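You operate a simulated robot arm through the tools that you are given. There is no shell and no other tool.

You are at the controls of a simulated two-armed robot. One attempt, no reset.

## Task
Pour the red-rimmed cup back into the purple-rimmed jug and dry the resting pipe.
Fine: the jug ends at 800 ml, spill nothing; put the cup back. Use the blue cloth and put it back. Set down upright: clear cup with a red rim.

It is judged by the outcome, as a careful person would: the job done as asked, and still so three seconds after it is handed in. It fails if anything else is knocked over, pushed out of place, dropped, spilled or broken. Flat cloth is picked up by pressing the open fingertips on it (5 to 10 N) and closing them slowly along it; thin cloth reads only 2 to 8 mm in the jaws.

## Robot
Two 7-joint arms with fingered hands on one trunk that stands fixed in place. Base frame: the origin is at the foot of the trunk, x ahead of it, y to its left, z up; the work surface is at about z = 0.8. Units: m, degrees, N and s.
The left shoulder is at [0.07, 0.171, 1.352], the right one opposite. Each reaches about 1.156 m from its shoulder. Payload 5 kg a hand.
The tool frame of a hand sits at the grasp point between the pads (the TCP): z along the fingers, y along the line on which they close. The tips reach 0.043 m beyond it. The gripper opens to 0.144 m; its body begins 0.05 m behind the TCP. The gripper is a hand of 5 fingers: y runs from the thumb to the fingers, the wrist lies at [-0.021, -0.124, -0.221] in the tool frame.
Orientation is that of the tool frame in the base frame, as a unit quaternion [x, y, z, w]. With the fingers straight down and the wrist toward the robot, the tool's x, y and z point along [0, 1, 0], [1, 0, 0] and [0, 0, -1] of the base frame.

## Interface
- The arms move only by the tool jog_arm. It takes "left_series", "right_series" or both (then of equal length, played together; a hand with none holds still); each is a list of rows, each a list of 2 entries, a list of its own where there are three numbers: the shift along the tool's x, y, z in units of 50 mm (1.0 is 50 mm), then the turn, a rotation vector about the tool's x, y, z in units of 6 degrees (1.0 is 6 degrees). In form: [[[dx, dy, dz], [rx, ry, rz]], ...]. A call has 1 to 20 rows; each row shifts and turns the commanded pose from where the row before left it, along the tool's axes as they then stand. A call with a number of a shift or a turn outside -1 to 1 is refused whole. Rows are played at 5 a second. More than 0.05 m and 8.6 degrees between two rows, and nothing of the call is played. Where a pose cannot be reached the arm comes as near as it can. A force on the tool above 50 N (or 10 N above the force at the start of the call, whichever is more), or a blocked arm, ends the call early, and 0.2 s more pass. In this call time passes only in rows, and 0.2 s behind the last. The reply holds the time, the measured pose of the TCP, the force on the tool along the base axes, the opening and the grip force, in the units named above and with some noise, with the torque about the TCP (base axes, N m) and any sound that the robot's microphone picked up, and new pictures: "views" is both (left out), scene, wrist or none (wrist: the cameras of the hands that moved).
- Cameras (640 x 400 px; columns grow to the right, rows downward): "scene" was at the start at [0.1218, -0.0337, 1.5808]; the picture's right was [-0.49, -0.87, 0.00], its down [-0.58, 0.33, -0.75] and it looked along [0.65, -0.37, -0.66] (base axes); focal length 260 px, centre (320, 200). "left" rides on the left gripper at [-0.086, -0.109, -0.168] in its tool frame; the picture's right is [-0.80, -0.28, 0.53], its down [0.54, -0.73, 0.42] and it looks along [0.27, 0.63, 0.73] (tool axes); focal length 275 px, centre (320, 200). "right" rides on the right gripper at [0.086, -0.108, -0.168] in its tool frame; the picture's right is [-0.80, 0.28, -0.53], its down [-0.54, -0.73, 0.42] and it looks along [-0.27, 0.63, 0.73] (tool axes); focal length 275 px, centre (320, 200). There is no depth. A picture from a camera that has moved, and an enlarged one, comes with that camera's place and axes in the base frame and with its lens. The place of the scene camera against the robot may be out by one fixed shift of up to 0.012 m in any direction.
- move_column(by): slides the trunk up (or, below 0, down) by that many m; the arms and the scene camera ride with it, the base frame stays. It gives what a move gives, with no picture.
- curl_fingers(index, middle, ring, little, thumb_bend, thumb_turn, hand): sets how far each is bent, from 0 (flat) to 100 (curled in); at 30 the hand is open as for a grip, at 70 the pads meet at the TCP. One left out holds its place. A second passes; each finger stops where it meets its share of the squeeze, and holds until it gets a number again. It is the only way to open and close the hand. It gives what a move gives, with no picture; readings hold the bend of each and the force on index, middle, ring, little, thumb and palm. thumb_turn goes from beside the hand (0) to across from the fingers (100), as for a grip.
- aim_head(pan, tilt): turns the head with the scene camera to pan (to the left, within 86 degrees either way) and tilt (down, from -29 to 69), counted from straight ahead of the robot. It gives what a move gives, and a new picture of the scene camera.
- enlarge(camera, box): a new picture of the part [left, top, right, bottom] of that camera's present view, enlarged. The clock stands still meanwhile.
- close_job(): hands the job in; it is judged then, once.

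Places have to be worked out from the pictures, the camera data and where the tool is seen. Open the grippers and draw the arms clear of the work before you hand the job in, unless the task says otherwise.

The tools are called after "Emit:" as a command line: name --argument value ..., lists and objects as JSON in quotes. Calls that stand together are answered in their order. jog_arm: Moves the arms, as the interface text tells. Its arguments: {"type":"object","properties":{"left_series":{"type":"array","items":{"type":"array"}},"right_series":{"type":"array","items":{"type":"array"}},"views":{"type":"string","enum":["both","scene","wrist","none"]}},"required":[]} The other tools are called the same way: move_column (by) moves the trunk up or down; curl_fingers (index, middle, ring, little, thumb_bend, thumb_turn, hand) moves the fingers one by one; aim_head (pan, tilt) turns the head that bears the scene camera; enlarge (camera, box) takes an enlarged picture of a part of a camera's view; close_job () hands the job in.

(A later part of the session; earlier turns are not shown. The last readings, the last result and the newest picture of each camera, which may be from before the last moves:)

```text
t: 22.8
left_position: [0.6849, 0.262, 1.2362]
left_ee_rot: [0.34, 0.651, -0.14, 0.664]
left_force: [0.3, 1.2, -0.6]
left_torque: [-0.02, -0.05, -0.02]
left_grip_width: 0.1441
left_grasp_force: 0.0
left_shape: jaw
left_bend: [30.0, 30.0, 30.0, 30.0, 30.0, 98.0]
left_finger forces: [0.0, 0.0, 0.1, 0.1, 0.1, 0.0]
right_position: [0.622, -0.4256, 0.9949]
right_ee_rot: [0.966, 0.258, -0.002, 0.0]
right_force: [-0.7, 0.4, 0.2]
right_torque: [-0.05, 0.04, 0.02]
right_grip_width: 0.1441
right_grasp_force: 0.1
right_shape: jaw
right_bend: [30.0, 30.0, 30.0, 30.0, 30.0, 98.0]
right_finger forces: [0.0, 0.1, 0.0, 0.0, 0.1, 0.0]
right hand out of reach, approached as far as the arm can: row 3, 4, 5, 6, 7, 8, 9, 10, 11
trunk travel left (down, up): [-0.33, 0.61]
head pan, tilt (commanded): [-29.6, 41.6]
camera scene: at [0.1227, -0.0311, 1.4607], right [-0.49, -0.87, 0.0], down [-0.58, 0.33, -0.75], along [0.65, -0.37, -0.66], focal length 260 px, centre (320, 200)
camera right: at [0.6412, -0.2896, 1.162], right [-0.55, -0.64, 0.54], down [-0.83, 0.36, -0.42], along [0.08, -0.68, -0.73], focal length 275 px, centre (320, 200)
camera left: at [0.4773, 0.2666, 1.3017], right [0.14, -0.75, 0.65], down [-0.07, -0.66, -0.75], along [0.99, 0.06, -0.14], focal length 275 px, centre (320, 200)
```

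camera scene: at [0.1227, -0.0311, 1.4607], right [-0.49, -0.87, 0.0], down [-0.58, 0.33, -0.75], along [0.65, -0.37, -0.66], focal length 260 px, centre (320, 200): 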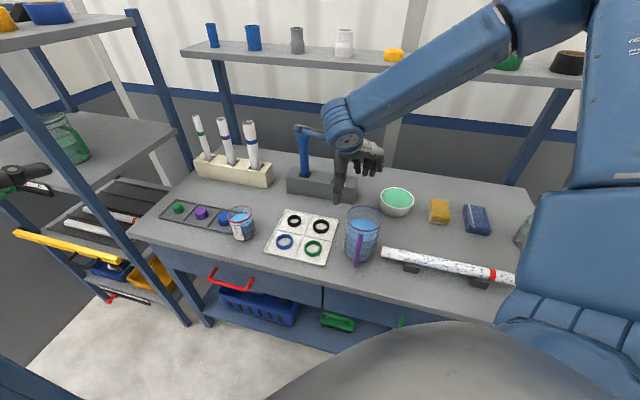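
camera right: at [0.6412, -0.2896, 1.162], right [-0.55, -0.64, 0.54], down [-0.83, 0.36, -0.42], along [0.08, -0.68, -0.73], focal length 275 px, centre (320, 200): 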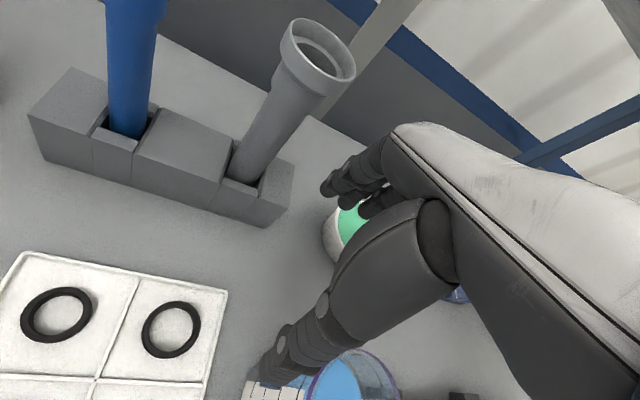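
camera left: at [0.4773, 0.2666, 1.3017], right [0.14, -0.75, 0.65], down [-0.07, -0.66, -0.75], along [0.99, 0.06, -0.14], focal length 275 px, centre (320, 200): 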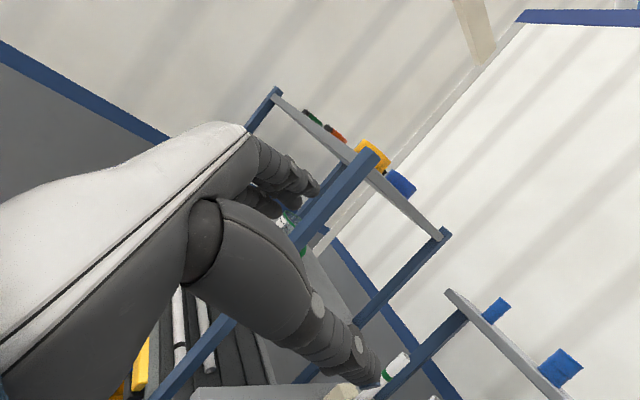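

The right arm drifted low (z=0.995) because that yaw is out of its range, though it touched nothing. I raise the trunk back by 0.12 m, lifting both hands clear, before bringing the right hand back and using the left arm with a heading that suits it.

Emit:
move_column --by 0.12

Emit:
jog_arm --right_series '[[[0, 0, -0.8], [0, 0, 0]], [[-0.5, 0.62, -0.3], [0, 0, 0]], [[-0.5, 0.62, 0], [0, 0, -0.5]], [[-0.5, 0.62, 0], [0, 0, -0.8]], [[-0.5, 0.62, 0], [0, 0, -0.8]], [[-0.3, 0.62, 0], [0, 0, -0.8]], [[-0.3, 0.62, 0], [0, 0, -0.8]], [[0, 0.5, 0], [0, 0, -1]], [[0, 0, 0], [0, 0, -1]], [[0, 0, 0], [0, 0, -1]], [[0, 0, 0], [0, 0, -1]], [[0, 0, 0], [0, 0, -1]], [[0, 0, 0], [0, 0, -1]]]' --views "scene"

```text
t: 24.3
left_position: [0.6832, 0.2611, 1.3575]
left_ee_rot: [0.341, 0.651, -0.139, 0.664]
left_force: [0.3, -0.7, 0.2]
left_torque: [-0.02, -0.02, -0.02]
left_grip_width: 0.1439
left_grasp_force: 0.1
left_shape: jaw
left_bend: [30.0, 30.0, 30.0, 30.0, 30.0, 98.0]
left_finger forces: [0.1, 0.0, 0.1, 0.1, 0.1, 0.0]
right_position: [0.6198, -0.4271, 1.1146]
right_ee_rot: [0.966, 0.257, -0.001, 0.0]
right_force: [-0.6, 0.4, 0.6]
right_torque: [-0.04, 0.02, 0.0]
right_grip_width: 0.1438
right_grasp_force: 0.0
right_shape: jaw
right_bend: [30.0, 30.0, 30.0, 30.0, 30.0, 98.0]
right_finger forces: [0.0, 0.1, 0.0, 0.0, 0.0, 0.0]
trunk travel left (down, up): [-0.45, 0.49]
head pan, tilt (commanded): [-29.6, 41.6]
```

```text
t: 26.0
left_position: [0.6803, 0.2603, 1.3579]
left_ee_rot: [0.342, 0.649, -0.138, 0.665]
left_force: [1.4, -0.1, 0.4]
left_torque: [-0.03, -0.03, 0.01]
left_grip_width: 0.1439
left_grasp_force: 0.1
left_shape: jaw
left_bend: [30.0, 30.0, 30.0, 30.0, 30.0, 98.0]
left_finger forces: [0.1, 0.0, 0.0, 0.0, 0.1, 0.0]
right_position: [0.6305, -0.6511, 1.1616]
right_ee_rot: [0.883, 0.469, -0.006, -0.012]
right_force: [-24.9, 17.7, -8.5]
right_torque: [-0.43, -0.83, -0.58]
right_grip_width: 0.1427
right_grasp_force: 0.0
right_shape: jaw
right_bend: [30.0, 34.0, 31.0, 30.0, 30.0, 98.0]
right_finger forces: [0.0, 24.8, 5.8, 0.1, 0.0, 0.0]
trunk travel left (down, up): [-0.45, 0.49]
head pan, tilt (commanded): [-29.6, 41.6]
stopped in row 8 (right hand): the force on the tool passed its limit at 68 N (the readings are from after the stop); the commanded pose is now the measured one
camera scene: at [0.1182, -0.0322, 1.581], right [-0.49, -0.87, 0.0], down [-0.58, 0.33, -0.75], along [0.65, -0.37, -0.66], focal length 260 px, centre (320, 200)
```

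scene: 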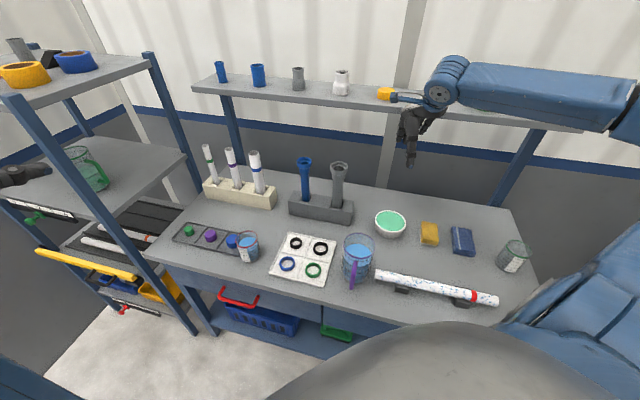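

The right fingers brushed the back shelf's edge at about (0.69, -0.69, 1.16). I draw the hand back toward the robot straight away and then check the shelf.

Emit:
jog_arm --right_series '[[[0, -0.6, 0], [0, 0, 0]], [[0, -0.9, 0], [0, 0, 0]], [[0, -0.9, 0], [0, 0, 0]]]' --views "both"

Emit:
enlarge --camera "scene" --box '[190, 40, 610, 180]'

```text
t: 26.8
left_position: [0.683, 0.2624, 1.3569]
left_ee_rot: [0.341, 0.65, -0.139, 0.664]
left_force: [-0.9, 0.8, -0.3]
left_torque: [0.02, -0.04, 0.03]
left_grip_width: 0.1438
left_grasp_force: 0.1
left_shape: jaw
left_bend: [30.0, 30.0, 30.0, 30.0, 30.0, 98.0]
left_finger forces: [0.1, 0.0, 0.0, 0.1, 0.0, 0.0]
right_position: [0.5328, -0.5846, 1.1626]
right_ee_rot: [0.884, 0.468, -0.004, -0.009]
right_force: [-0.2, -0.9, -0.9]
right_torque: [-0.03, -0.02, -0.01]
right_grip_width: 0.1438
right_grasp_force: 0.0
right_shape: jaw
right_bend: [30.0, 30.0, 30.0, 30.0, 30.0, 98.0]
right_finger forces: [0.1, 0.0, 0.0, 0.1, 0.0, 0.1]
trunk travel left (down, up): [-0.45, 0.49]
head pan, tilt (commanded): [-29.6, 41.6]
camera scene: at [0.121, -0.0333, 1.5808], right [-0.49, -0.87, 0.0], down [-0.58, 0.33, -0.75], along [0.65, -0.37, -0.66], focal length 260 px, centre (320, 200)
camera right: at [0.4944, -0.4552, 1.3328], right [-0.2, -0.82, 0.53], down [-0.91, -0.04, -0.41], along [0.36, -0.56, -0.74], focal length 275 px, centre (320, 200)
```

scene: 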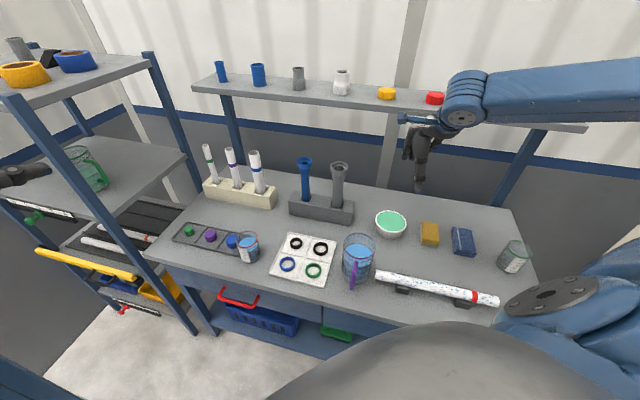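
right: 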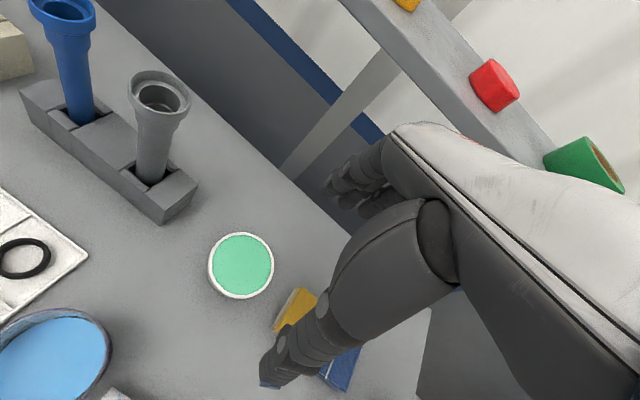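

```text
1.52 times, centred on (400, 110) of scene
camera zoom: at [0.121, -0.0333, 1.5808], right [-0.49, -0.87, 0.0], down [-0.58, 0.33, -0.75], along [0.65, -0.37, -0.66], focal length 397 px, centre (198, 337)
```

zoom: 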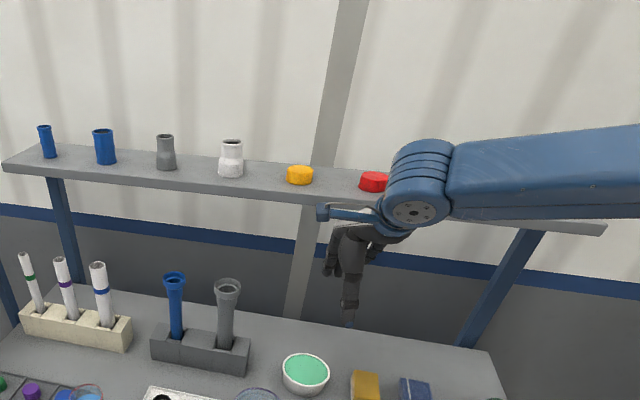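

Nothing on the shelf moved or fell. I rotate the right hand back to its natural heading and park it to the right and nearer the robot, clear of both shelf and pouring area.

Emit:
jog_arm --right_series '[[[0, 0, 0], [0, 0, -1]], [[0, 0, 0], [0, 0, -1]], [[0, 0, 0], [0, 0, -1]], [[0, 0, 0], [0, 0, -1]], [[0, 0, 0], [0, 0, -1]], [[0, 0, -0.3], [0, 0, -0.67]], [[-0.5, -0.7, -0.2], [0, 0, 0]], [[-0.5, -0.7, -0.2], [0, 0, 0]], [[-0.5, -0.7, 0], [0, 0, 0]], [[-0.6, -0.6, 0], [0, 0, 0]], [[-0.6, -0.6, 0], [0, 0, 0]]]' --views "scene"

```text
t: 29.2
left_position: [0.6818, 0.2607, 1.3576]
left_ee_rot: [0.342, 0.65, -0.139, 0.665]
left_force: [-0.8, -0.4, 0.9]
left_torque: [0.0, 0.01, 0.02]
left_grip_width: 0.1438
left_grasp_force: 0.1
left_shape: jaw
left_bend: [30.0, 30.0, 30.0, 30.0, 30.0, 98.0]
left_finger forces: [0.0, 0.0, 0.0, 0.1, 0.0, 0.0]
right_position: [0.3693, -0.723, 1.2015]
right_ee_rot: [0.707, 0.707, 0.0, -0.01]
right_force: [0.2, 0.4, 0.8]
right_torque: [0.01, 0.01, 0.0]
right_grip_width: 0.1439
right_grasp_force: 0.1
right_shape: jaw
right_bend: [30.0, 30.0, 30.0, 30.0, 30.0, 98.0]
right_finger forces: [0.1, 0.0, 0.0, 0.0, 0.1, 0.1]
trunk travel left (down, up): [-0.45, 0.49]
head pan, tilt (commanded): [-29.6, 41.6]
camera scene: at [0.1197, -0.0347, 1.581], right [-0.49, -0.87, 0.0], down [-0.58, 0.33, -0.75], along [0.65, -0.37, -0.66], focal length 260 px, centre (320, 200)
```

scene: 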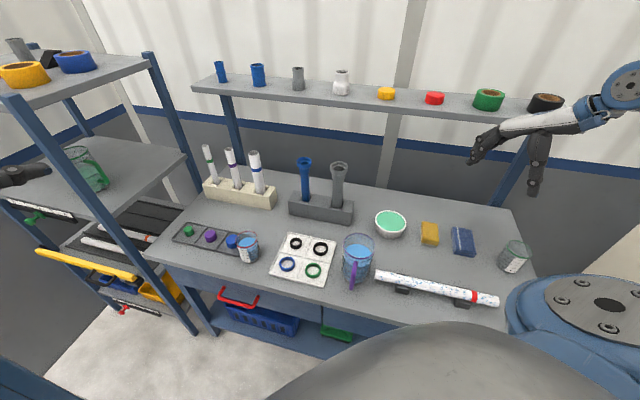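

Everything is in place. Now the left hand: I correct its roll and pitch and set heading -60°, which keeps the wrist farther from my body.

Emit:
jog_arm --left_series '[[[0, 0, 0], [0, 0, -1]], [[0, 0, 0], [0, 0, -1]], [[0, 0, 0], [0, 0, -0.66]], [[0, 0, 0], [0, -0.76, 0]], [[0, 0, 0], [0.85, 0, 0]], [[0, 0, 0], [0.85, 0, 0]], [[0, 0, 0], [0.85, 0, 0]], [[0, 0, 0], [0.85, 0, 0]]]' --views "none"

```text
t: 31.0
left_position: [0.682, 0.2633, 1.3569]
left_ee_rot: [0.353, 0.612, -0.354, 0.613]
left_force: [0.0, 0.8, -0.2]
left_torque: [-0.05, -0.03, -0.05]
left_grip_width: 0.1442
left_grasp_force: 0.1
left_shape: jaw
left_bend: [30.0, 30.0, 30.0, 30.0, 30.0, 98.0]
left_finger forces: [0.0, 0.0, 0.0, 0.0, 0.0, 0.0]
right_position: [0.3729, -0.7204, 1.2037]
right_ee_rot: [0.708, 0.706, -0.003, -0.01]
right_force: [-0.3, 1.0, 0.8]
right_torque: [-0.03, -0.03, 0.01]
right_grip_width: 0.144
right_grasp_force: 0.1
right_shape: jaw
right_bend: [30.0, 30.0, 30.0, 30.0, 30.0, 98.0]
right_finger forces: [0.1, 0.1, 0.0, 0.0, 0.1, 0.0]
trunk travel left (down, up): [-0.45, 0.49]
head pan, tilt (commanded): [-29.6, 41.6]
```

The left hand is level at heading -60° exactly. I now move it in a straight line to hover over the cup at about z=1.08, watching for reach warnings.

Emit:
jog_arm --left_series '[[[0.554, -0.263, 0.684], [0, 0, 0]], [[0.554, -0.263, 0.684], [0, 0, 0]], [[0.554, -0.263, 0.684], [0, 0, 0]], [[0.554, -0.263, 0.684], [0, 0, 0]], [[0.554, -0.263, 0.684], [0, 0, 0]], [[0.554, -0.263, 0.684], [0, 0, 0]], [[0.554, -0.263, 0.684], [0, 0, 0]], [[0.554, -0.263, 0.684], [0, 0, 0]], [[0.554, -0.263, 0.684], [0, 0, 0]], [[0.554, -0.263, 0.684], [0, 0, 0]]]' --views "both"

```text
t: 32.9
left_position: [0.7375, 0.0194, 1.1062]
left_ee_rot: [0.398, 0.636, -0.296, 0.591]
left_force: [-0.1, 0.0, -0.5]
left_torque: [0.01, -0.01, 0.01]
left_grip_width: 0.1436
left_grasp_force: 0.1
left_shape: jaw
left_bend: [30.0, 30.0, 30.0, 30.0, 30.0, 98.0]
left_finger forces: [0.0, 0.0, 0.0, 0.1, 0.0, 0.0]
right_position: [0.3706, -0.7225, 1.2024]
right_ee_rot: [0.707, 0.707, -0.002, -0.01]
right_force: [0.6, -0.5, 0.3]
right_torque: [-0.03, 0.01, 0.0]
right_grip_width: 0.1441
right_grasp_force: 0.1
right_shape: jaw
right_bend: [30.0, 30.0, 30.0, 30.0, 30.0, 98.0]
right_finger forces: [0.0, 0.1, 0.1, 0.1, 0.0, 0.0]
trunk travel left (down, up): [-0.45, 0.49]
head pan, tilt (commanded): [-29.6, 41.6]
stopped in row 9 (left hand): the arm was blocked; the commanded pose is now the measured one
camera scene: at [0.1218, -0.0338, 1.5808], right [-0.49, -0.87, 0.0], down [-0.58, 0.33, -0.75], along [0.65, -0.37, -0.66], focal length 260 px, centre (320, 200)
camera left: at [0.5564, 0.0907, 1.2029], right [0.02, -0.72, 0.69], down [-0.39, -0.64, -0.66], along [0.92, -0.26, -0.3], focal length 275 px, centre (320, 200)
```

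scene: 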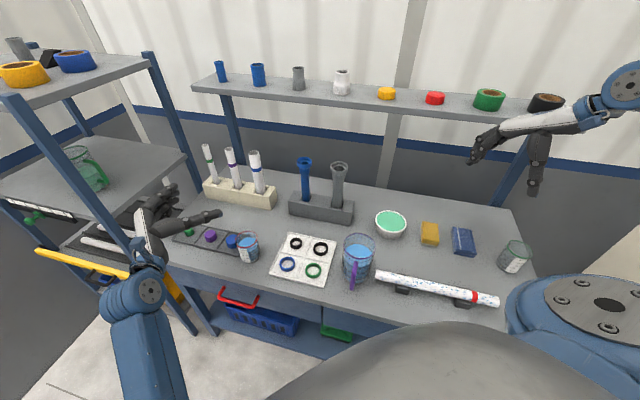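
left: 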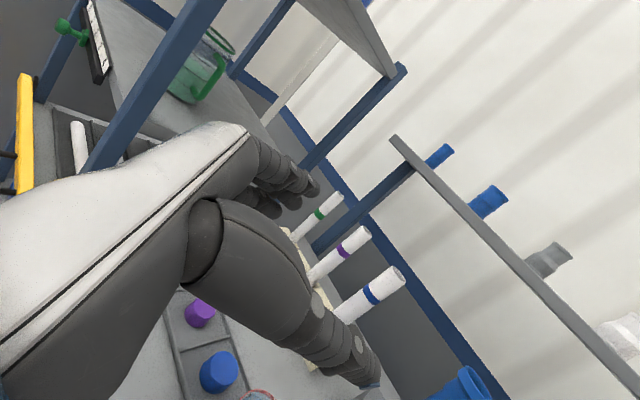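

The arm reported a block again without any contact force, probably a joint limit during reconfiguration. I try continuing in small steps from here to see whether the pose recovers.

Emit:
jog_arm --left_series '[[[0.1, 0, 0.2], [0, 0, 0]], [[0.1, 0, 0.2], [0, 0, 0]], [[0.1, 0, 0.2], [0, 0, 0]], [[0.1, 0, 0.2], [0, 0, 0]]]' --views "none"

```text
t: 33.9
left_position: [0.7568, 0.0013, 1.0638]
left_ee_rot: [0.407, 0.646, -0.283, 0.58]
left_force: [0.8, 0.1, 0.2]
left_torque: [0.0, 0.0, -0.02]
left_grip_width: 0.1438
left_grasp_force: 0.1
left_shape: jaw
left_bend: [30.0, 30.0, 30.0, 30.0, 30.0, 98.0]
left_finger forces: [0.0, 0.0, 0.1, 0.0, 0.0, 0.1]
right_position: [0.3717, -0.7227, 1.2029]
right_ee_rot: [0.707, 0.707, -0.003, -0.01]
right_force: [0.6, 0.6, -0.5]
right_torque: [-0.02, 0.01, 0.0]
right_grip_width: 0.1437
right_grasp_force: 0.1
right_shape: jaw
right_bend: [30.0, 30.0, 30.0, 30.0, 30.0, 98.0]
right_finger forces: [0.0, 0.0, 0.0, 0.1, 0.0, 0.0]
trunk travel left (down, up): [-0.45, 0.49]
head pan, tilt (commanded): [-29.6, 41.6]
```

Small steps are tracked, with a slight downward drift and 9° of pitch. Being lower should open the elbow, so I descend about 90 mm here (still well above the tray) while levelling the pitch, and check how accurately it follows.

Emit:
jog_arm --left_series '[[[0.35, 0, -0.1], [0, -0.3, 0]], [[0.35, 0, -0.1], [0, -0.3, 0]], [[0.35, 0, -0.1], [0, -0.3, 0]], [[0.35, 0, -0.1], [0, -0.3, 0]], [[0.35, 0, -0.1], [0, -0.3, 0]]]' --views "scene"

```text
t: 35.1
left_position: [0.7497, 0.0176, 0.9966]
left_ee_rot: [0.373, 0.587, -0.328, 0.64]
left_force: [0.1, -0.3, 1.2]
left_torque: [0.01, 0.02, -0.04]
left_grip_width: 0.144
left_grasp_force: 0.0
left_shape: jaw
left_bend: [30.0, 30.0, 30.0, 30.0, 30.0, 98.0]
left_finger forces: [0.0, 0.0, 0.0, 0.1, 0.0, 0.0]
right_position: [0.3711, -0.7216, 1.2036]
right_ee_rot: [0.708, 0.707, -0.002, -0.01]
right_force: [0.1, -0.4, 0.1]
right_torque: [-0.01, 0.02, -0.02]
right_grip_width: 0.1438
right_grasp_force: 0.1
right_shape: jaw
right_bend: [30.0, 30.0, 30.0, 30.0, 30.0, 98.0]
right_finger forces: [0.1, 0.0, 0.1, 0.0, 0.0, 0.0]
trunk travel left (down, up): [-0.45, 0.49]
head pan, tilt (commanded): [-29.6, 41.6]
camera scene: at [0.1216, -0.0328, 1.5809], right [-0.49, -0.87, 0.0], down [-0.58, 0.33, -0.75], along [0.65, -0.37, -0.66], focal length 260 px, centre (320, 200)
```

scene: 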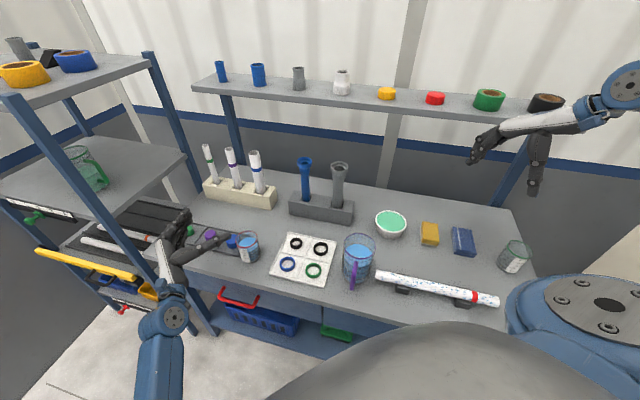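

It follows well at this lower height. I now slide sideways to directly over the cup in small steps at z≈0.98 (fingers stay above the rim), trimming the 5° roll.

Emit:
jog_arm --left_series '[[[0, -0.17, 0.24], [0, 0, -0.11]], [[0, -0.17, 0.24], [0, 0, -0.11]], [[0, -0.17, 0.24], [0, 0, -0.11]], [[0, -0.17, 0.24], [0, 0, -0.11]], [[0, -0.17, 0.24], [0, 0.05, -0.11]], [[0, -0.17, 0.24], [0, 0.05, -0.11]], [[0, -0.17, 0.24], [0, 0.05, -0.11]], [[0, -0.17, 0.24], [0, 0.05, -0.11]]]' --views "both"

```text
t: 37.1
left_position: [0.7459, -0.045, 0.9569]
left_ee_rot: [0.392, 0.631, -0.306, 0.596]
left_force: [0.3, -1.0, 0.8]
left_torque: [0.03, 0.02, 0.02]
left_grip_width: 0.1442
left_grasp_force: 0.1
left_shape: jaw
left_bend: [30.0, 30.0, 30.0, 30.0, 30.0, 98.0]
left_finger forces: [0.1, 0.0, 0.0, 0.0, 0.0, 0.0]
right_position: [0.3711, -0.721, 1.2028]
right_ee_rot: [0.706, 0.708, -0.003, -0.01]
right_force: [-0.2, 0.6, -0.5]
right_torque: [0.01, 0.02, 0.03]
right_grip_width: 0.1441
right_grasp_force: 0.0
right_shape: jaw
right_bend: [30.0, 30.0, 30.0, 30.0, 30.0, 98.0]
right_finger forces: [0.1, 0.0, 0.1, 0.0, 0.0, 0.0]
trunk travel left (down, up): [-0.45, 0.49]
head pan, tilt (commanded): [-29.6, 41.6]
stopped in row 8 (left hand): the arm was blocked; the commanded pose is now the measured one
camera scene: at [0.1215, -0.0333, 1.5808], right [-0.49, -0.87, 0.0], down [-0.58, 0.33, -0.75], along [0.65, -0.37, -0.66], focal length 260 px, centre (320, 200)
camera left: at [0.5652, 0.0308, 1.0508], right [0.02, -0.7, 0.71], down [-0.4, -0.66, -0.64], along [0.92, -0.27, -0.29], focal length 275 px, centre (320, 200)
```

scene: 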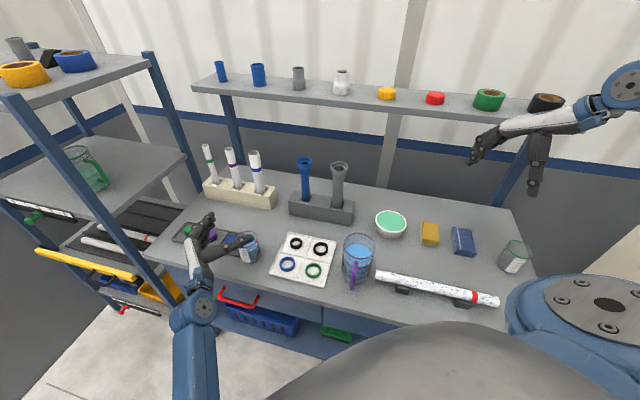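
left: 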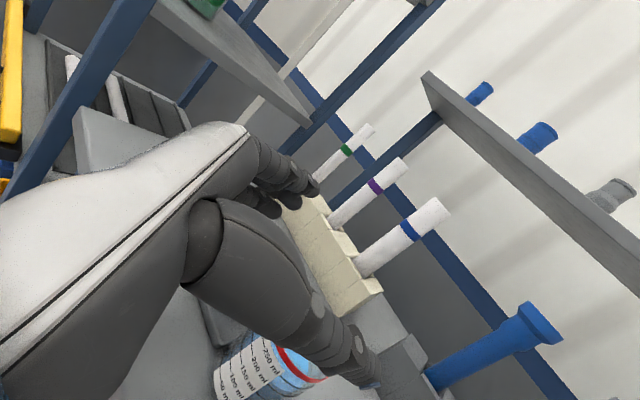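

Again the hand sags when moving rightward: with a level hand the arm cannot get this far below its shoulder. Earlier, at heading -15°, it tracked fine when the hand was nearer shoulder height, so I'll lift the left hand, return to heading -15°, and then lower the trunk about 0.28 m.

Emit:
jog_arm --left_series '[[[-0.6, 0, 0], [0, 0, 0]], [[-0.8, 0, 0], [0, 0, 0]], [[-0.6, 0, 0], [-0.6, 0, 0]], [[-0.6, 0, 0], [-0.7, 0, 0]], [[-0.6, 0, 0], [-0.7, 0, 0]], [[-0.6, 0, 0], [-0.7, 0, 0]], [[-0.6, 0, 0], [-0.7, 0, 0]], [[-0.6, 0, 0], [-0.7, 0, 0]], [[-0.4, 0, 0], [-0.7, -0.5, 0]], [[-0.4, 0, 0], [-0.7, -0.5, 0]]]' --right_series '[[[0, 0, -0.5], [0, 0, 0]], [[0, 0, -0.5], [0, 0, 0]], [[0, 0, -0.5], [0, 0, 0]], [[0, 0, -0.5], [0, 0, 0]], [[0, 0, -0.5], [0, 0, 0]], [[0, 0, -0.5], [0, 0, 0]], [[0, 0, -0.5], [0, 0, 0]], [[0, 0, -0.5], [0, 0, 0]], [[0, 0, 0], [0, 0, 0]], [[0, 0, 0], [0, 0, 0]]]' --views "scene"

```text
t: 37.9
left_position: [0.7424, 0.0088, 0.9849]
left_ee_rot: [0.434, 0.667, -0.232, 0.56]
left_force: [-0.3, 0.9, 0.9]
left_torque: [0.01, -0.02, 0.0]
left_grip_width: 0.1439
left_grasp_force: 0.1
left_shape: jaw
left_bend: [30.0, 30.0, 30.0, 30.0, 30.0, 98.0]
left_finger forces: [0.0, 0.0, 0.0, 0.0, 0.0, 0.0]
right_position: [0.372, -0.7212, 1.271]
right_ee_rot: [0.707, 0.707, -0.003, -0.011]
right_force: [0.5, -0.6, 0.4]
right_torque: [-0.04, 0.0, -0.04]
right_grip_width: 0.1441
right_grasp_force: 0.0
right_shape: jaw
right_bend: [30.0, 30.0, 30.0, 30.0, 30.0, 98.0]
right_finger forces: [0.0, 0.0, 0.0, 0.0, 0.0, 0.0]
trunk travel left (down, up): [-0.45, 0.49]
head pan, tilt (commanded): [-29.6, 41.6]
stopped in row 3 (left hand): the arm was blocked; the commanded pose is now the measured one
camera scene: at [0.1215, -0.033, 1.5808], right [-0.49, -0.87, 0.0], down [-0.58, 0.33, -0.75], along [0.65, -0.37, -0.66], focal length 260 px, centre (320, 200)
```

scene: 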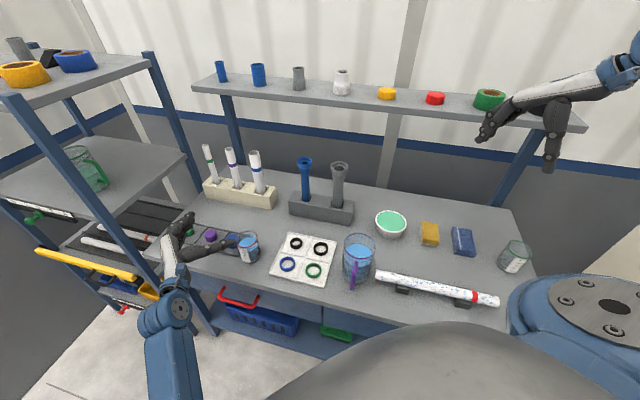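

The arm is pinned at a joint limit in this posture, so I retrace the way I came: out to the left and up, to the pose at (0.68, 0.26, 1.36) that it held easily.

Emit:
jog_arm --left_series '[[[-0.3, 0.3, -0.6], [0, 0, 0]], [[-0.4, 0.3, -0.66], [0, 0, 0]], [[-0.54, 0.29, -0.66], [0, 0, 0]], [[-0.54, 0.29, -0.66], [0, 0, 0]], [[-0.54, 0.29, -0.66], [0, 0, 0]], [[-0.54, 0.29, -0.66], [0, 0, 0]], [[-0.54, 0.29, -0.66], [0, 0, 0]], [[-0.54, 0.29, -0.66], [0, 0, 0]], [[-0.54, 0.29, -0.66], [0, 0, 0]], [[-0.54, 0.29, -0.66], [0, 0, 0]]]' --views "none"

```text
t: 40.0
left_position: [0.6839, 0.2639, 1.3373]
left_ee_rot: [0.433, 0.666, -0.234, 0.561]
left_force: [0.0, -0.4, 0.2]
left_torque: [-0.02, -0.03, 0.01]
left_grip_width: 0.1439
left_grasp_force: 0.0
left_shape: jaw
left_bend: [30.0, 30.0, 30.0, 30.0, 30.0, 98.0]
left_finger forces: [0.0, 0.0, 0.1, 0.0, 0.0, 0.1]
right_position: [0.3724, -0.7206, 1.2719]
right_ee_rot: [0.707, 0.707, -0.002, -0.01]
right_force: [-0.9, 0.6, 0.8]
right_torque: [-0.01, 0.05, -0.02]
right_grip_width: 0.1443
right_grasp_force: 0.1
right_shape: jaw
right_bend: [30.0, 30.0, 30.0, 30.0, 30.0, 98.0]
right_finger forces: [0.1, 0.0, 0.1, 0.1, 0.1, 0.1]
trunk travel left (down, up): [-0.45, 0.49]
head pan, tilt (commanded): [-29.6, 41.6]
```

Back at a comfortable pose. Next I restore the left hand to its original fingers-down posture (so the arm returns to the joint branch that worked), and lift the right hand a bit more.

Emit:
jog_arm --left_series '[[[0, 0, 0], [0, 0, -0.9]], [[0, 0, 0], [0, 0, -0.85]], [[0, 0, 0], [0, 1, 0]], [[0, 0, 0], [0, 1, 0]], [[0, 0, 0], [0, 1, 0]], [[0, 0, 0], [0, 1, 0]], [[0, 0, 0], [0, 1, 0]], [[0, 0, 0], [0, 1, 0]], [[0, 0, 0], [0, 1, 0]], [[0, 0, 0], [0, 1, 0]], [[0, 0, 0], [0, 1, 0]], [[0, 0, 0], [0, 1, 0]], [[0, 0, 0], [0, 1, 0]], [[0, 0, 0], [0, 1, 0]], [[0, 0, 0], [0, 0.5, 0]]]' --right_series '[[[0, 0, -0.6], [0, 0, 0]], [[0, 0, -0.6], [0, 0, 0]], [[0, 0, -0.6], [0, 0, 0]], [[0, 0, -0.6], [0, 0, 0]], [[0, 0, 0], [0, 0, 0]], [[0, 0, 0], [0, 0, 0]], [[0, 0, 0], [0, 0, 0]], [[0, 0, 0], [0, 0, 0]], [[0, 0, 0], [0, 0, 0]], [[0, 0, 0], [0, 0, 0]], [[0, 0, 0], [0, 0, 0]], [[0, 0, 0], [0, 0, 0]], [[0, 0, 0], [0, 0, 0]], [[0, 0, 0], [0, 0, 0]], [[0, 0, 0], [0, 0, 0]]]' --views "scene"

```text
t: 43.2
left_position: [0.6859, 0.2622, 1.3353]
left_ee_rot: [0.466, 0.885, 0.002, -0.002]
left_force: [0.4, -0.1, -0.9]
left_torque: [0.03, -0.03, -0.02]
left_grip_width: 0.1442
left_grasp_force: 0.1
left_shape: jaw
left_bend: [30.0, 30.0, 30.0, 30.0, 30.0, 98.0]
left_finger forces: [0.1, 0.0, 0.0, 0.1, 0.1, 0.1]
right_position: [0.374, -0.7213, 1.3919]
right_ee_rot: [0.707, 0.707, -0.003, -0.011]
right_force: [-0.3, -0.9, 0.6]
right_torque: [0.04, -0.01, 0.02]
right_grip_width: 0.144
right_grasp_force: 0.0
right_shape: jaw
right_bend: [30.0, 30.0, 30.0, 30.0, 30.0, 98.0]
right_finger forces: [0.0, 0.0, 0.0, 0.0, 0.0, 0.0]
trunk travel left (down, up): [-0.45, 0.49]
head pan, tilt (commanded): [-29.6, 41.6]
camera scene: at [0.1216, -0.0339, 1.5808], right [-0.49, -0.87, 0.0], down [-0.58, 0.33, -0.75], along [0.65, -0.37, -0.66], focal length 260 px, centre (320, 200)
```

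scene: 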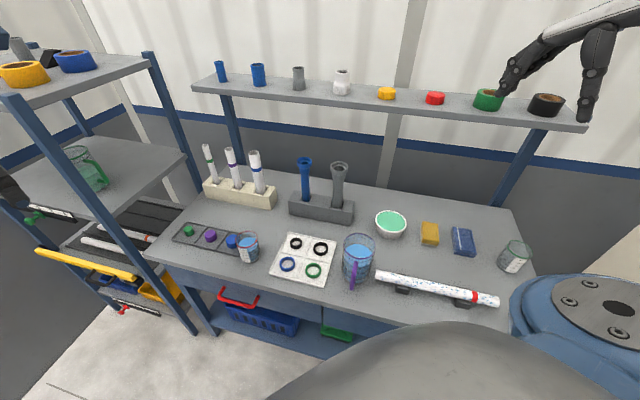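

The hand is exactly fingers-down with no reach warnings. I carry it at this height over toward the cup and yaw to heading -15°, as in the first pass that worked.

Emit:
jog_arm --left_series '[[[-0.82, -0.375, 0], [0, 0, 0]], [[-0.82, -0.375, 0], [0, 0, 0]], [[-0.82, -0.375, 0], [0, 0, 0]], [[-0.82, -0.375, 0], [0, 0, 0]], [[-0.82, -0.375, 0], [0, 0, 0]], [[-0.82, -0.375, 0], [0, 0, 0]], [[-0.82, -0.375, 0], [0, 0, 0]], [[-0.82, -0.375, 0], [0, 0, 0]], [[-0.82, -0.375, 0], [0, 0, 0]], [[0, 0, 0], [0, 0, -1]], [[0, 0, 0], [0, 0, -1]], [[0, 0, 0], [0, 0, -1]], [[0, 0, 0], [0, 0, -1]], [[0, 0, 0], [0, 0, -1]], [[0, 0, 0], [0, 0, -1]], [[0, 0, 0], [0, 0, -0.75]]]' --views "scene"

```text
t: 46.6
left_position: [0.7548, -0.1384, 1.3338]
left_ee_rot: [0.131, 0.991, 0.0, -0.002]
left_force: [-0.7, 0.1, 0.3]
left_torque: [-0.01, -0.04, 0.02]
left_grip_width: 0.144
left_grasp_force: 0.0
left_shape: jaw
left_bend: [30.0, 30.0, 30.0, 30.0, 30.0, 98.0]
left_finger forces: [0.1, 0.0, 0.0, 0.0, 0.0, 0.0]
right_position: [0.3739, -0.7219, 1.3914]
right_ee_rot: [0.707, 0.707, -0.001, -0.01]
right_force: [0.8, -0.2, -0.6]
right_torque: [0.01, -0.01, -0.02]
right_grip_width: 0.1443
right_grasp_force: 0.1
right_shape: jaw
right_bend: [30.0, 30.0, 30.0, 30.0, 30.0, 98.0]
right_finger forces: [0.0, 0.0, 0.0, 0.0, 0.0, 0.0]
trunk travel left (down, up): [-0.45, 0.49]
head pan, tilt (commanded): [-29.6, 41.6]
camera scene: at [0.1214, -0.0342, 1.5808], right [-0.49, -0.87, 0.0], down [-0.58, 0.33, -0.75], along [0.65, -0.37, -0.66], focal length 260 px, centre (320, 200)
```

scene: 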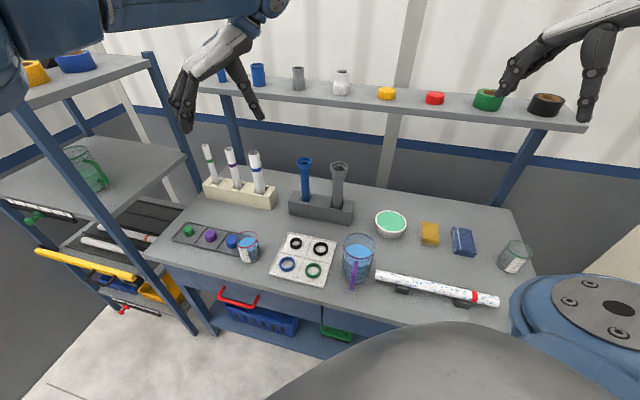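

Exact tracking again. Now I pitch the fingers up gradually and look at where, if anywhere, the posture becomes strained.

Emit:
jog_arm --left_series '[[[0, 0, 0], [0, -1, 0]], [[0, 0, 0], [0, -1, 0]], [[0, 0, 0], [0, -1, 0]], [[0, 0, 0], [0, -1, 0]], [[0, 0, 0], [0, -1, 0]], [[0, 0, 0], [0, -1, 0]], [[0, 0, 0], [0, -1, 0]], [[0, 0, 0], [0, -1, 0]], [[0, 0, 0], [0, -1, 0]]]' --views "scene"

```text
t: 48.6
left_position: [0.7652, -0.1375, 1.3353]
left_ee_rot: [0.119, 0.884, -0.059, 0.449]
left_force: [0.4, -0.7, 0.5]
left_torque: [-0.03, 0.04, 0.03]
left_grip_width: 0.1442
left_grasp_force: 0.0
left_shape: jaw
left_bend: [30.0, 30.0, 30.0, 30.0, 30.0, 98.0]
left_finger forces: [0.1, 0.0, 0.1, 0.0, 0.0, 0.0]
left hand out of reach, approached as far as the arm can: row 9
right_position: [0.3745, -0.7215, 1.3905]
right_ee_rot: [0.707, 0.707, -0.002, -0.011]
right_force: [1.0, 0.6, 0.2]
right_torque: [-0.01, 0.03, -0.02]
right_grip_width: 0.144
right_grasp_force: 0.1
right_shape: jaw
right_bend: [30.0, 30.0, 30.0, 30.0, 30.0, 98.0]
right_finger forces: [0.0, 0.0, 0.0, 0.0, 0.0, 0.0]
trunk travel left (down, up): [-0.45, 0.49]
head pan, tilt (commanded): [-29.6, 41.6]
camera scene: at [0.1225, -0.0336, 1.5808], right [-0.49, -0.87, 0.0], down [-0.58, 0.33, -0.75], along [0.65, -0.37, -0.66], focal length 260 px, centre (320, 200)
```

scene: 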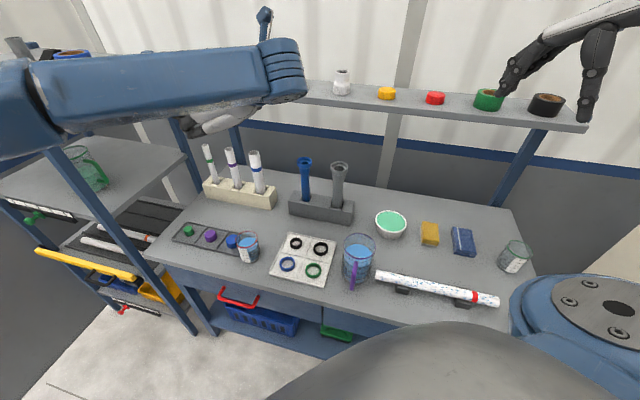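

In this elbow-out posture the left arm runs out of pitch, and it couldn't reach past the jug for pouring anyway. The right arm, entering with mirrored geometry, suits both cup and jug, so I send the left hand out to the left to make room.

Emit:
jog_arm --left_series '[[[0, 0, 0], [0, 1, 0]], [[0, 0, 0], [0, 1, 0]], [[0, 0, 0], [0, 1, 0]], [[0, 0, 0], [0, 1, 0]], [[0, 0, 0], [0, 1, 0]], [[0, 0, 0], [0, 1, 0]], [[0, 0, 0], [0, 1, 0]], [[0, 0, 0], [0, 1, 0]], [[0, 0, 0], [0, 1, 0]], [[0.5, 0.82, 0], [0, 0, 0]], [[0.5, 0.82, 0], [0, 0, 0]], [[0.5, 0.82, 0], [0, 0, 0]], [[0.5, 0.82, 0], [0, 0, 0]], [[0.5, 0.82, 0], [0, 0, 0.5]], [[0.5, 0.82, 0], [0, 0, 0.8]], [[0.5, 0.82, 0], [0, 0, 0.8]], [[0.5, 0.82, 0], [0, 0, 0.8]], [[0.3, 0.82, 0], [0, 0, 0.8]], [[0, 0.82, 0], [0, 0, 0.8]]]' --views "scene"

```text
t: 52.6
left_position: [0.7107, 0.3086, 1.3362]
left_ee_rot: [0.36, 0.933, 0.0, -0.002]
left_force: [0.7, 0.4, -0.3]
left_torque: [-0.02, 0.11, -0.02]
left_grip_width: 0.1439
left_grasp_force: 0.1
left_shape: jaw
left_bend: [30.0, 30.0, 30.0, 30.0, 30.0, 97.0]
left_finger forces: [0.1, 0.0, 0.0, 0.0, 0.0, 0.1]
right_position: [0.3755, -0.7196, 1.3916]
right_ee_rot: [0.707, 0.707, -0.003, -0.01]
right_force: [-0.2, 1.1, 0.9]
right_torque: [-0.02, 0.01, 0.0]
right_grip_width: 0.1443
right_grasp_force: 0.1
right_shape: jaw
right_bend: [30.0, 30.0, 30.0, 30.0, 30.0, 98.0]
right_finger forces: [0.0, 0.0, 0.1, 0.1, 0.0, 0.0]
trunk travel left (down, up): [-0.45, 0.49]
head pan, tilt (commanded): [-29.6, 41.6]
camera scene: at [0.123, -0.0315, 1.5808], right [-0.49, -0.87, 0.0], down [-0.58, 0.33, -0.75], along [0.65, -0.37, -0.66], focal length 260 px, centre (320, 200)
```

scene: 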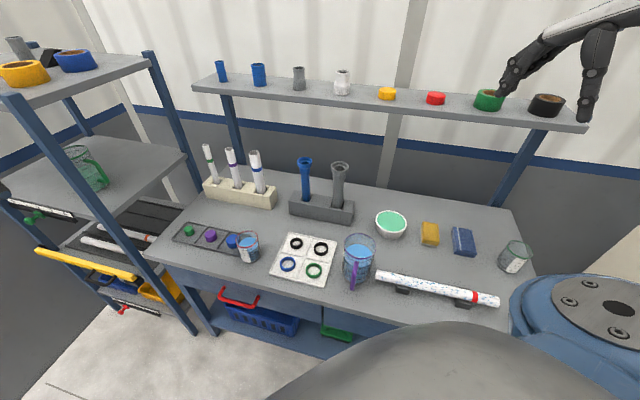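

Left hand is clear at (0.71, 0.31, 1.34). Now the right hand travels, fingers down, high over the bench to a spot above the cup.

Emit:
jog_arm --right_series '[[[0.8, 0.5, 0], [0, 0, 0]], [[0.8, 0.5, 0], [0, 0, 0]], [[0.8, 0.5, 0], [0, 0, 0]], [[0.8, 0.5, 0], [0, 0, 0]], [[0.8, 0.5, 0], [0, 0, 0]], [[0.8, 0.5, 0], [0, 0, 0]], [[0.8, 0.5, 0], [0, 0, 0]], [[0.8, 0.5, 0], [0, 0, 0]], [[0.8, 0.5, 0], [0, 0, 0]], [[0.8, 0.5, 0], [0, 0, 0]], [[0.8, 0.5, 0], [0, 0, 0]], [[0.8, 0.5, 0], [0, 0, 0]], [[0.8, 0.5, 0], [0, 0, 0]], [[0.8, 0.5, 0], [0, 0, 0]]]' --views "scene"

```text
t: 55.6
left_position: [0.7133, 0.3085, 1.3343]
left_ee_rot: [0.359, 0.933, -0.001, -0.003]
left_force: [0.1, 0.3, -0.4]
left_torque: [-0.02, 0.08, -0.02]
left_grip_width: 0.1439
left_grasp_force: 0.1
left_shape: jaw
left_bend: [30.0, 30.0, 30.0, 30.0, 30.0, 97.0]
left_finger forces: [0.1, 0.0, 0.1, 0.0, 0.0, 0.0]
right_position: [0.7305, -0.1651, 1.3889]
right_ee_rot: [0.708, 0.706, -0.003, -0.011]
right_force: [0.2, 0.8, 0.2]
right_torque: [-0.02, 0.07, 0.03]
right_grip_width: 0.1445
right_grasp_force: 0.0
right_shape: jaw
right_bend: [30.0, 30.0, 30.0, 30.0, 30.0, 98.0]
right_finger forces: [0.0, 0.1, 0.0, 0.1, 0.0, 0.0]
trunk travel left (down, up): [-0.45, 0.49]
head pan, tilt (commanded): [-29.6, 41.6]
camera scene: at [0.1257, -0.0322, 1.5804], right [-0.49, -0.87, 0.0], down [-0.58, 0.33, -0.75], along [0.65, -0.37, -0.67], focal length 260 px, centre (320, 200)
```

scene: 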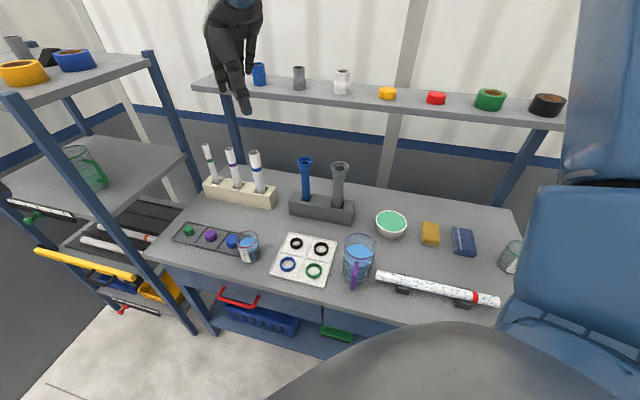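

The right hand hovers above the cup with exact tracking. I yaw it by 60° to heading +30° here and watch for reach warnings.

Emit:
jog_arm --right_series '[[[0, 0, 0], [0, 0, 1]], [[0, 0, 0], [0, 0, 1]], [[0, 0, 0], [0, 0, 1]], [[0, 0, 0], [0, 0, 1]], [[0, 0, 0], [0, 0, 1]], [[0, 0, 0], [0, 0, 1]], [[0, 0, 0], [0, 0, 1]], [[0, 0, 0], [0, 0, 1]], [[0, 0, 0], [0, 0, 1]], [[0, 0, 0], [0, 0, 1]]]' --views "scene"

```text
t: 57.9
left_position: [0.7079, 0.3081, 1.3375]
left_ee_rot: [0.36, 0.933, 0.001, -0.002]
left_force: [-0.4, 0.2, 0.1]
left_torque: [0.0, 0.0, 0.01]
left_grip_width: 0.1439
left_grasp_force: 0.1
left_shape: jaw
left_bend: [30.0, 30.0, 30.0, 30.0, 30.0, 97.0]
left_finger forces: [0.0, 0.0, 0.0, 0.1, 0.1, 0.0]
right_position: [0.7091, -0.1989, 1.3869]
right_ee_rot: [0.966, 0.258, -0.006, -0.008]
right_force: [0.6, -0.1, 0.2]
right_torque: [-0.04, 0.0, -0.02]
right_grip_width: 0.144
right_grasp_force: 0.1
right_shape: jaw
right_bend: [30.0, 30.0, 30.0, 30.0, 30.0, 98.0]
right_finger forces: [0.0, 0.1, 0.0, 0.0, 0.1, 0.0]
right hand out of reach, approached as far as the arm can: row 8, 9, 10
trunk travel left (down, up): [-0.45, 0.49]
head pan, tilt (commanded): [-29.6, 41.6]
camera scene: at [0.1206, -0.033, 1.5809], right [-0.49, -0.87, 0.0], down [-0.58, 0.33, -0.75], along [0.65, -0.37, -0.66], focal length 260 px, centre (320, 200)
```

scene: 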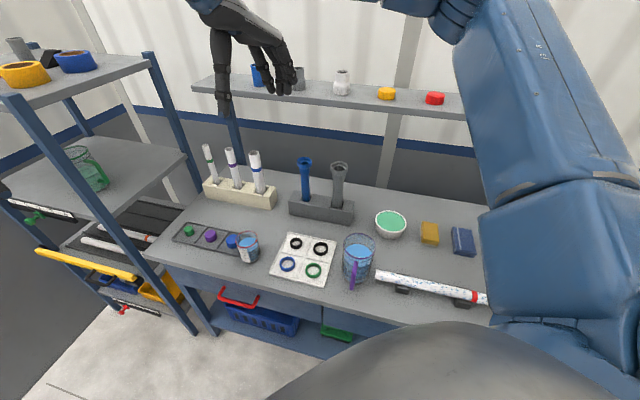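

Heading +30° is reached with a small drift at the end. Now I test pitching the fingers up by 48° from here.

Emit:
jog_arm --right_series '[[[0, 0, 0], [0, 1, 0]], [[0, 0, 0], [0, 1, 0]], [[0, 0, 0], [0, 1, 0]], [[0, 0, 0], [0, 1, 0]], [[0, 0, 0], [0, 1, 0]], [[0, 0, 0], [0, 1, 0]], [[0, 0, 0], [0, 1, 0]], [[0, 0, 0], [0, 1, 0]]]' --views "scene"

```text
t: 59.6
left_position: [0.7092, 0.3077, 1.3373]
left_ee_rot: [0.359, 0.933, 0.001, -0.002]
left_force: [-0.8, -0.4, -0.2]
left_torque: [-0.02, 0.0, 0.02]
left_grip_width: 0.1439
left_grasp_force: 0.1
left_shape: jaw
left_bend: [30.0, 30.0, 30.0, 30.0, 30.0, 97.0]
left_finger forces: [0.0, 0.0, 0.0, 0.0, 0.0, 0.0]
right_position: [0.7091, -0.1987, 1.3849]
right_ee_rot: [0.885, 0.233, 0.387, -0.113]
right_force: [1.0, -0.2, 0.7]
right_torque: [-0.03, -0.01, 0.02]
right_grip_width: 0.1442
right_grasp_force: 0.0
right_shape: jaw
right_bend: [30.0, 30.0, 30.0, 30.0, 30.0, 98.0]
right_finger forces: [0.0, 0.0, 0.0, 0.0, 0.1, 0.0]
trunk travel left (down, up): [-0.45, 0.49]
head pan, tilt (commanded): [-29.6, 41.6]
camera scene: at [0.1212, -0.0339, 1.5809], right [-0.49, -0.87, 0.0], down [-0.58, 0.33, -0.75], along [0.65, -0.37, -0.66], focal length 260 px, centre (320, 200)
```

scene: 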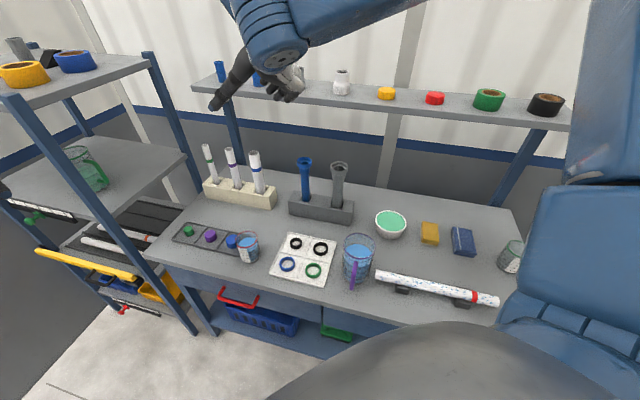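

No warnings at all. I continue pitching up toward level.

Emit:
jog_arm --right_series '[[[0, 0, 0], [0, 1, 0]], [[0, 0, 0], [0, 1, 0]], [[0, 0, 0], [0, 1, 0]], [[0, 0, 0], [0, 1, 0]], [[0, 0, 0], [0, 1, 0]], [[0, 0, 0], [0, 1, 0]]]' --views "scene"

```text
t: 61.0
left_position: [0.7084, 0.306, 1.3392]
left_ee_rot: [0.358, 0.934, 0.002, -0.001]
left_force: [-0.5, -0.7, 1.6]
left_torque: [0.02, -0.05, 0.01]
left_grip_width: 0.1443
left_grasp_force: 0.0
left_shape: jaw
left_bend: [30.0, 30.0, 30.0, 30.0, 30.0, 97.0]
left_finger forces: [0.0, 0.0, 0.1, 0.0, 0.0, 0.0]
right_position: [0.7115, -0.2453, 1.4574]
right_ee_rot: [0.729, 0.198, 0.631, -0.176]
right_force: [0.1, 0.8, -0.3]
right_torque: [0.0, 0.01, 0.02]
right_grip_width: 0.144
right_grasp_force: 0.1
right_shape: jaw
right_bend: [30.0, 30.0, 30.0, 30.0, 30.0, 97.0]
right_finger forces: [0.0, 0.0, 0.1, 0.0, 0.0, 0.0]
right hand out of reach, approached as far as the arm can: row 5, 6
trunk travel left (down, up): [-0.45, 0.49]
head pan, tilt (commanded): [-29.6, 41.6]
camera scene: at [0.1198, -0.0349, 1.5809], right [-0.49, -0.87, 0.0], down [-0.58, 0.33, -0.75], along [0.65, -0.37, -0.66], focal length 260 px, centre (320, 200)
```

scene: 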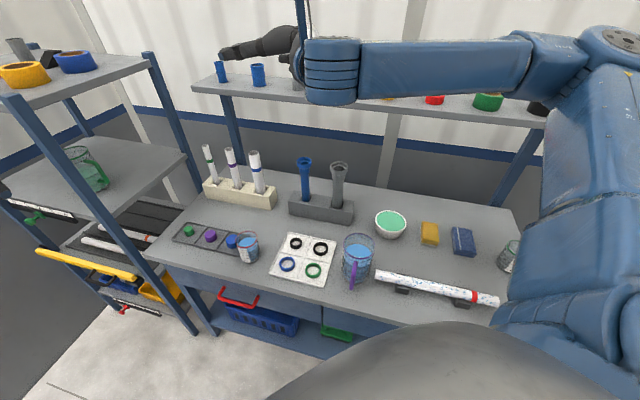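

The right arm can hold heading +30° with the fingers only 8-20° below level, elbow high. Before gripping anything I rehearse the pouring motion empty and high up: move back over the jug and rotate past fingers-down.

Emit:
jog_arm --right_series '[[[0, 0, 0], [0, -1, 0]], [[0, 0, 0], [0, -1, 0]], [[0, 0, 0], [0, -1, 0]], [[0, 0, 0], [0, -1, 0]], [[-0.41, 0, -0.71], [0, 0, 0]], [[-0.41, 0, -0.71], [0, 0, 0]], [[-0.41, 0, -0.71], [0, 0, 0]], [[-0.41, 0, -0.71], [0, 0, 0]], [[-0.41, 0, -0.71], [0, 0, 0]], [[-0.41, 0, -0.71], [0, 0, 0]], [[-0.41, 0, -0.71], [0, 0, 0]], [[0, 0, 0], [0, -1, 0]], [[0, 0, 0], [0, -1, 0]], [[0, 0, 0], [0, -1, 0]], [[0, 0, 0], [0, -1, 0]], [[0, 0, 0], [0, -1, 0]], [[0, 0, 0], [0, -1, 0]], [[0, 0, 0], [0, -1, 0]], [[0, 0, 0], [0, -1, 0]], [[0, 0, 0], [0, -1, 0]]]' --views "scene"

```text
t: 65.2
left_position: [0.7102, 0.3086, 1.3367]
left_ee_rot: [0.359, 0.934, 0.0, -0.002]
left_force: [0.0, 0.6, 0.4]
left_torque: [-0.05, -0.04, 0.01]
left_grip_width: 0.1441
left_grasp_force: 0.1
left_shape: jaw
left_bend: [30.0, 30.0, 30.0, 30.0, 30.0, 97.0]
left_finger forces: [0.0, 0.0, 0.1, 0.0, 0.0, 0.0]
right_position: [0.5036, -0.4061, 1.4991]
right_ee_rot: [0.965, 0.259, 0.042, -0.021]
right_force: [-0.2, 0.4, -0.2]
right_torque: [-0.02, 0.03, -0.03]
right_grip_width: 0.144
right_grasp_force: 0.0
right_shape: jaw
right_bend: [30.0, 30.0, 30.0, 30.0, 30.0, 97.0]
right_finger forces: [0.0, 0.1, 0.0, 0.0, 0.0, 0.0]
right hand out of reach, approached as far as the arm can: row 8, 9, 10, 11
trunk travel left (down, up): [-0.45, 0.49]
head pan, tilt (commanded): [-29.6, 41.6]
camera scene: at [0.1223, -0.0318, 1.5807], right [-0.49, -0.87, 0.0], down [-0.58, 0.33, -0.75], along [0.65, -0.37, -0.66], focal length 260 px, centre (320, 200)
```

scene: 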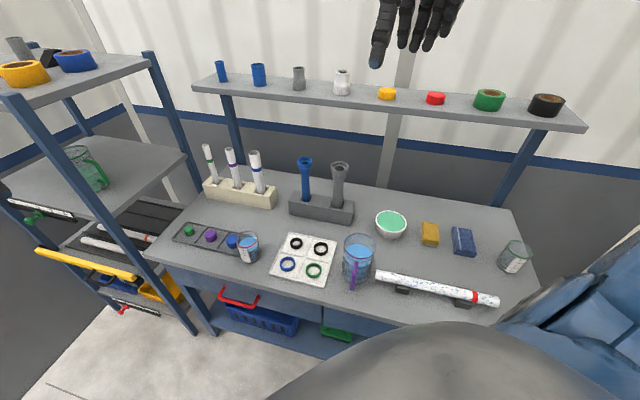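

It reached fingers-down over the jug, with warnings only while the level hand was close in. I test how far past vertical the hand can turn here.

Emit:
jog_arm --right_series '[[[0, 0, 0], [0, -1, 0]], [[0, 0, 0], [0, -1, 0]], [[0, 0, 0], [0, -1, 0]], [[0, 0, 0], [0, -1, 0]], [[0, 0, 0], [0, -1, 0]], [[0, 0, 0], [0, -1, 0]], [[0, 0, 0], [0, -1, 0]], [[0, 0, 0], [0, -1, 0]], [[0, 0, 0], [0, -1, 0]]]' --views "none"

```text
t: 67.2
left_position: [0.7097, 0.3057, 1.3376]
left_ee_rot: [0.359, 0.933, 0.001, -0.003]
left_force: [-0.3, -0.7, 0.4]
left_torque: [0.03, 0.01, -0.03]
left_grip_width: 0.1439
left_grasp_force: 0.1
left_shape: jaw
left_bend: [30.0, 30.0, 30.0, 30.0, 30.0, 97.0]
left_finger forces: [0.0, 0.0, 0.1, 0.0, 0.0, 0.0]
right_position: [0.4907, -0.4611, 1.4526]
right_ee_rot: [0.881, 0.245, -0.394, 0.096]
right_force: [-0.6, -0.1, 0.1]
right_torque: [0.01, 0.02, -0.03]
right_grip_width: 0.1438
right_grasp_force: 0.0
right_shape: jaw
right_bend: [30.0, 30.0, 30.0, 30.0, 30.0, 97.0]
right_finger forces: [0.1, 0.0, 0.1, 0.0, 0.0, 0.0]
right hand out of reach, approached as far as the arm can: row 8, 9
trunk travel left (down, up): [-0.45, 0.49]
head pan, tilt (commanded): [-29.6, 41.6]
```

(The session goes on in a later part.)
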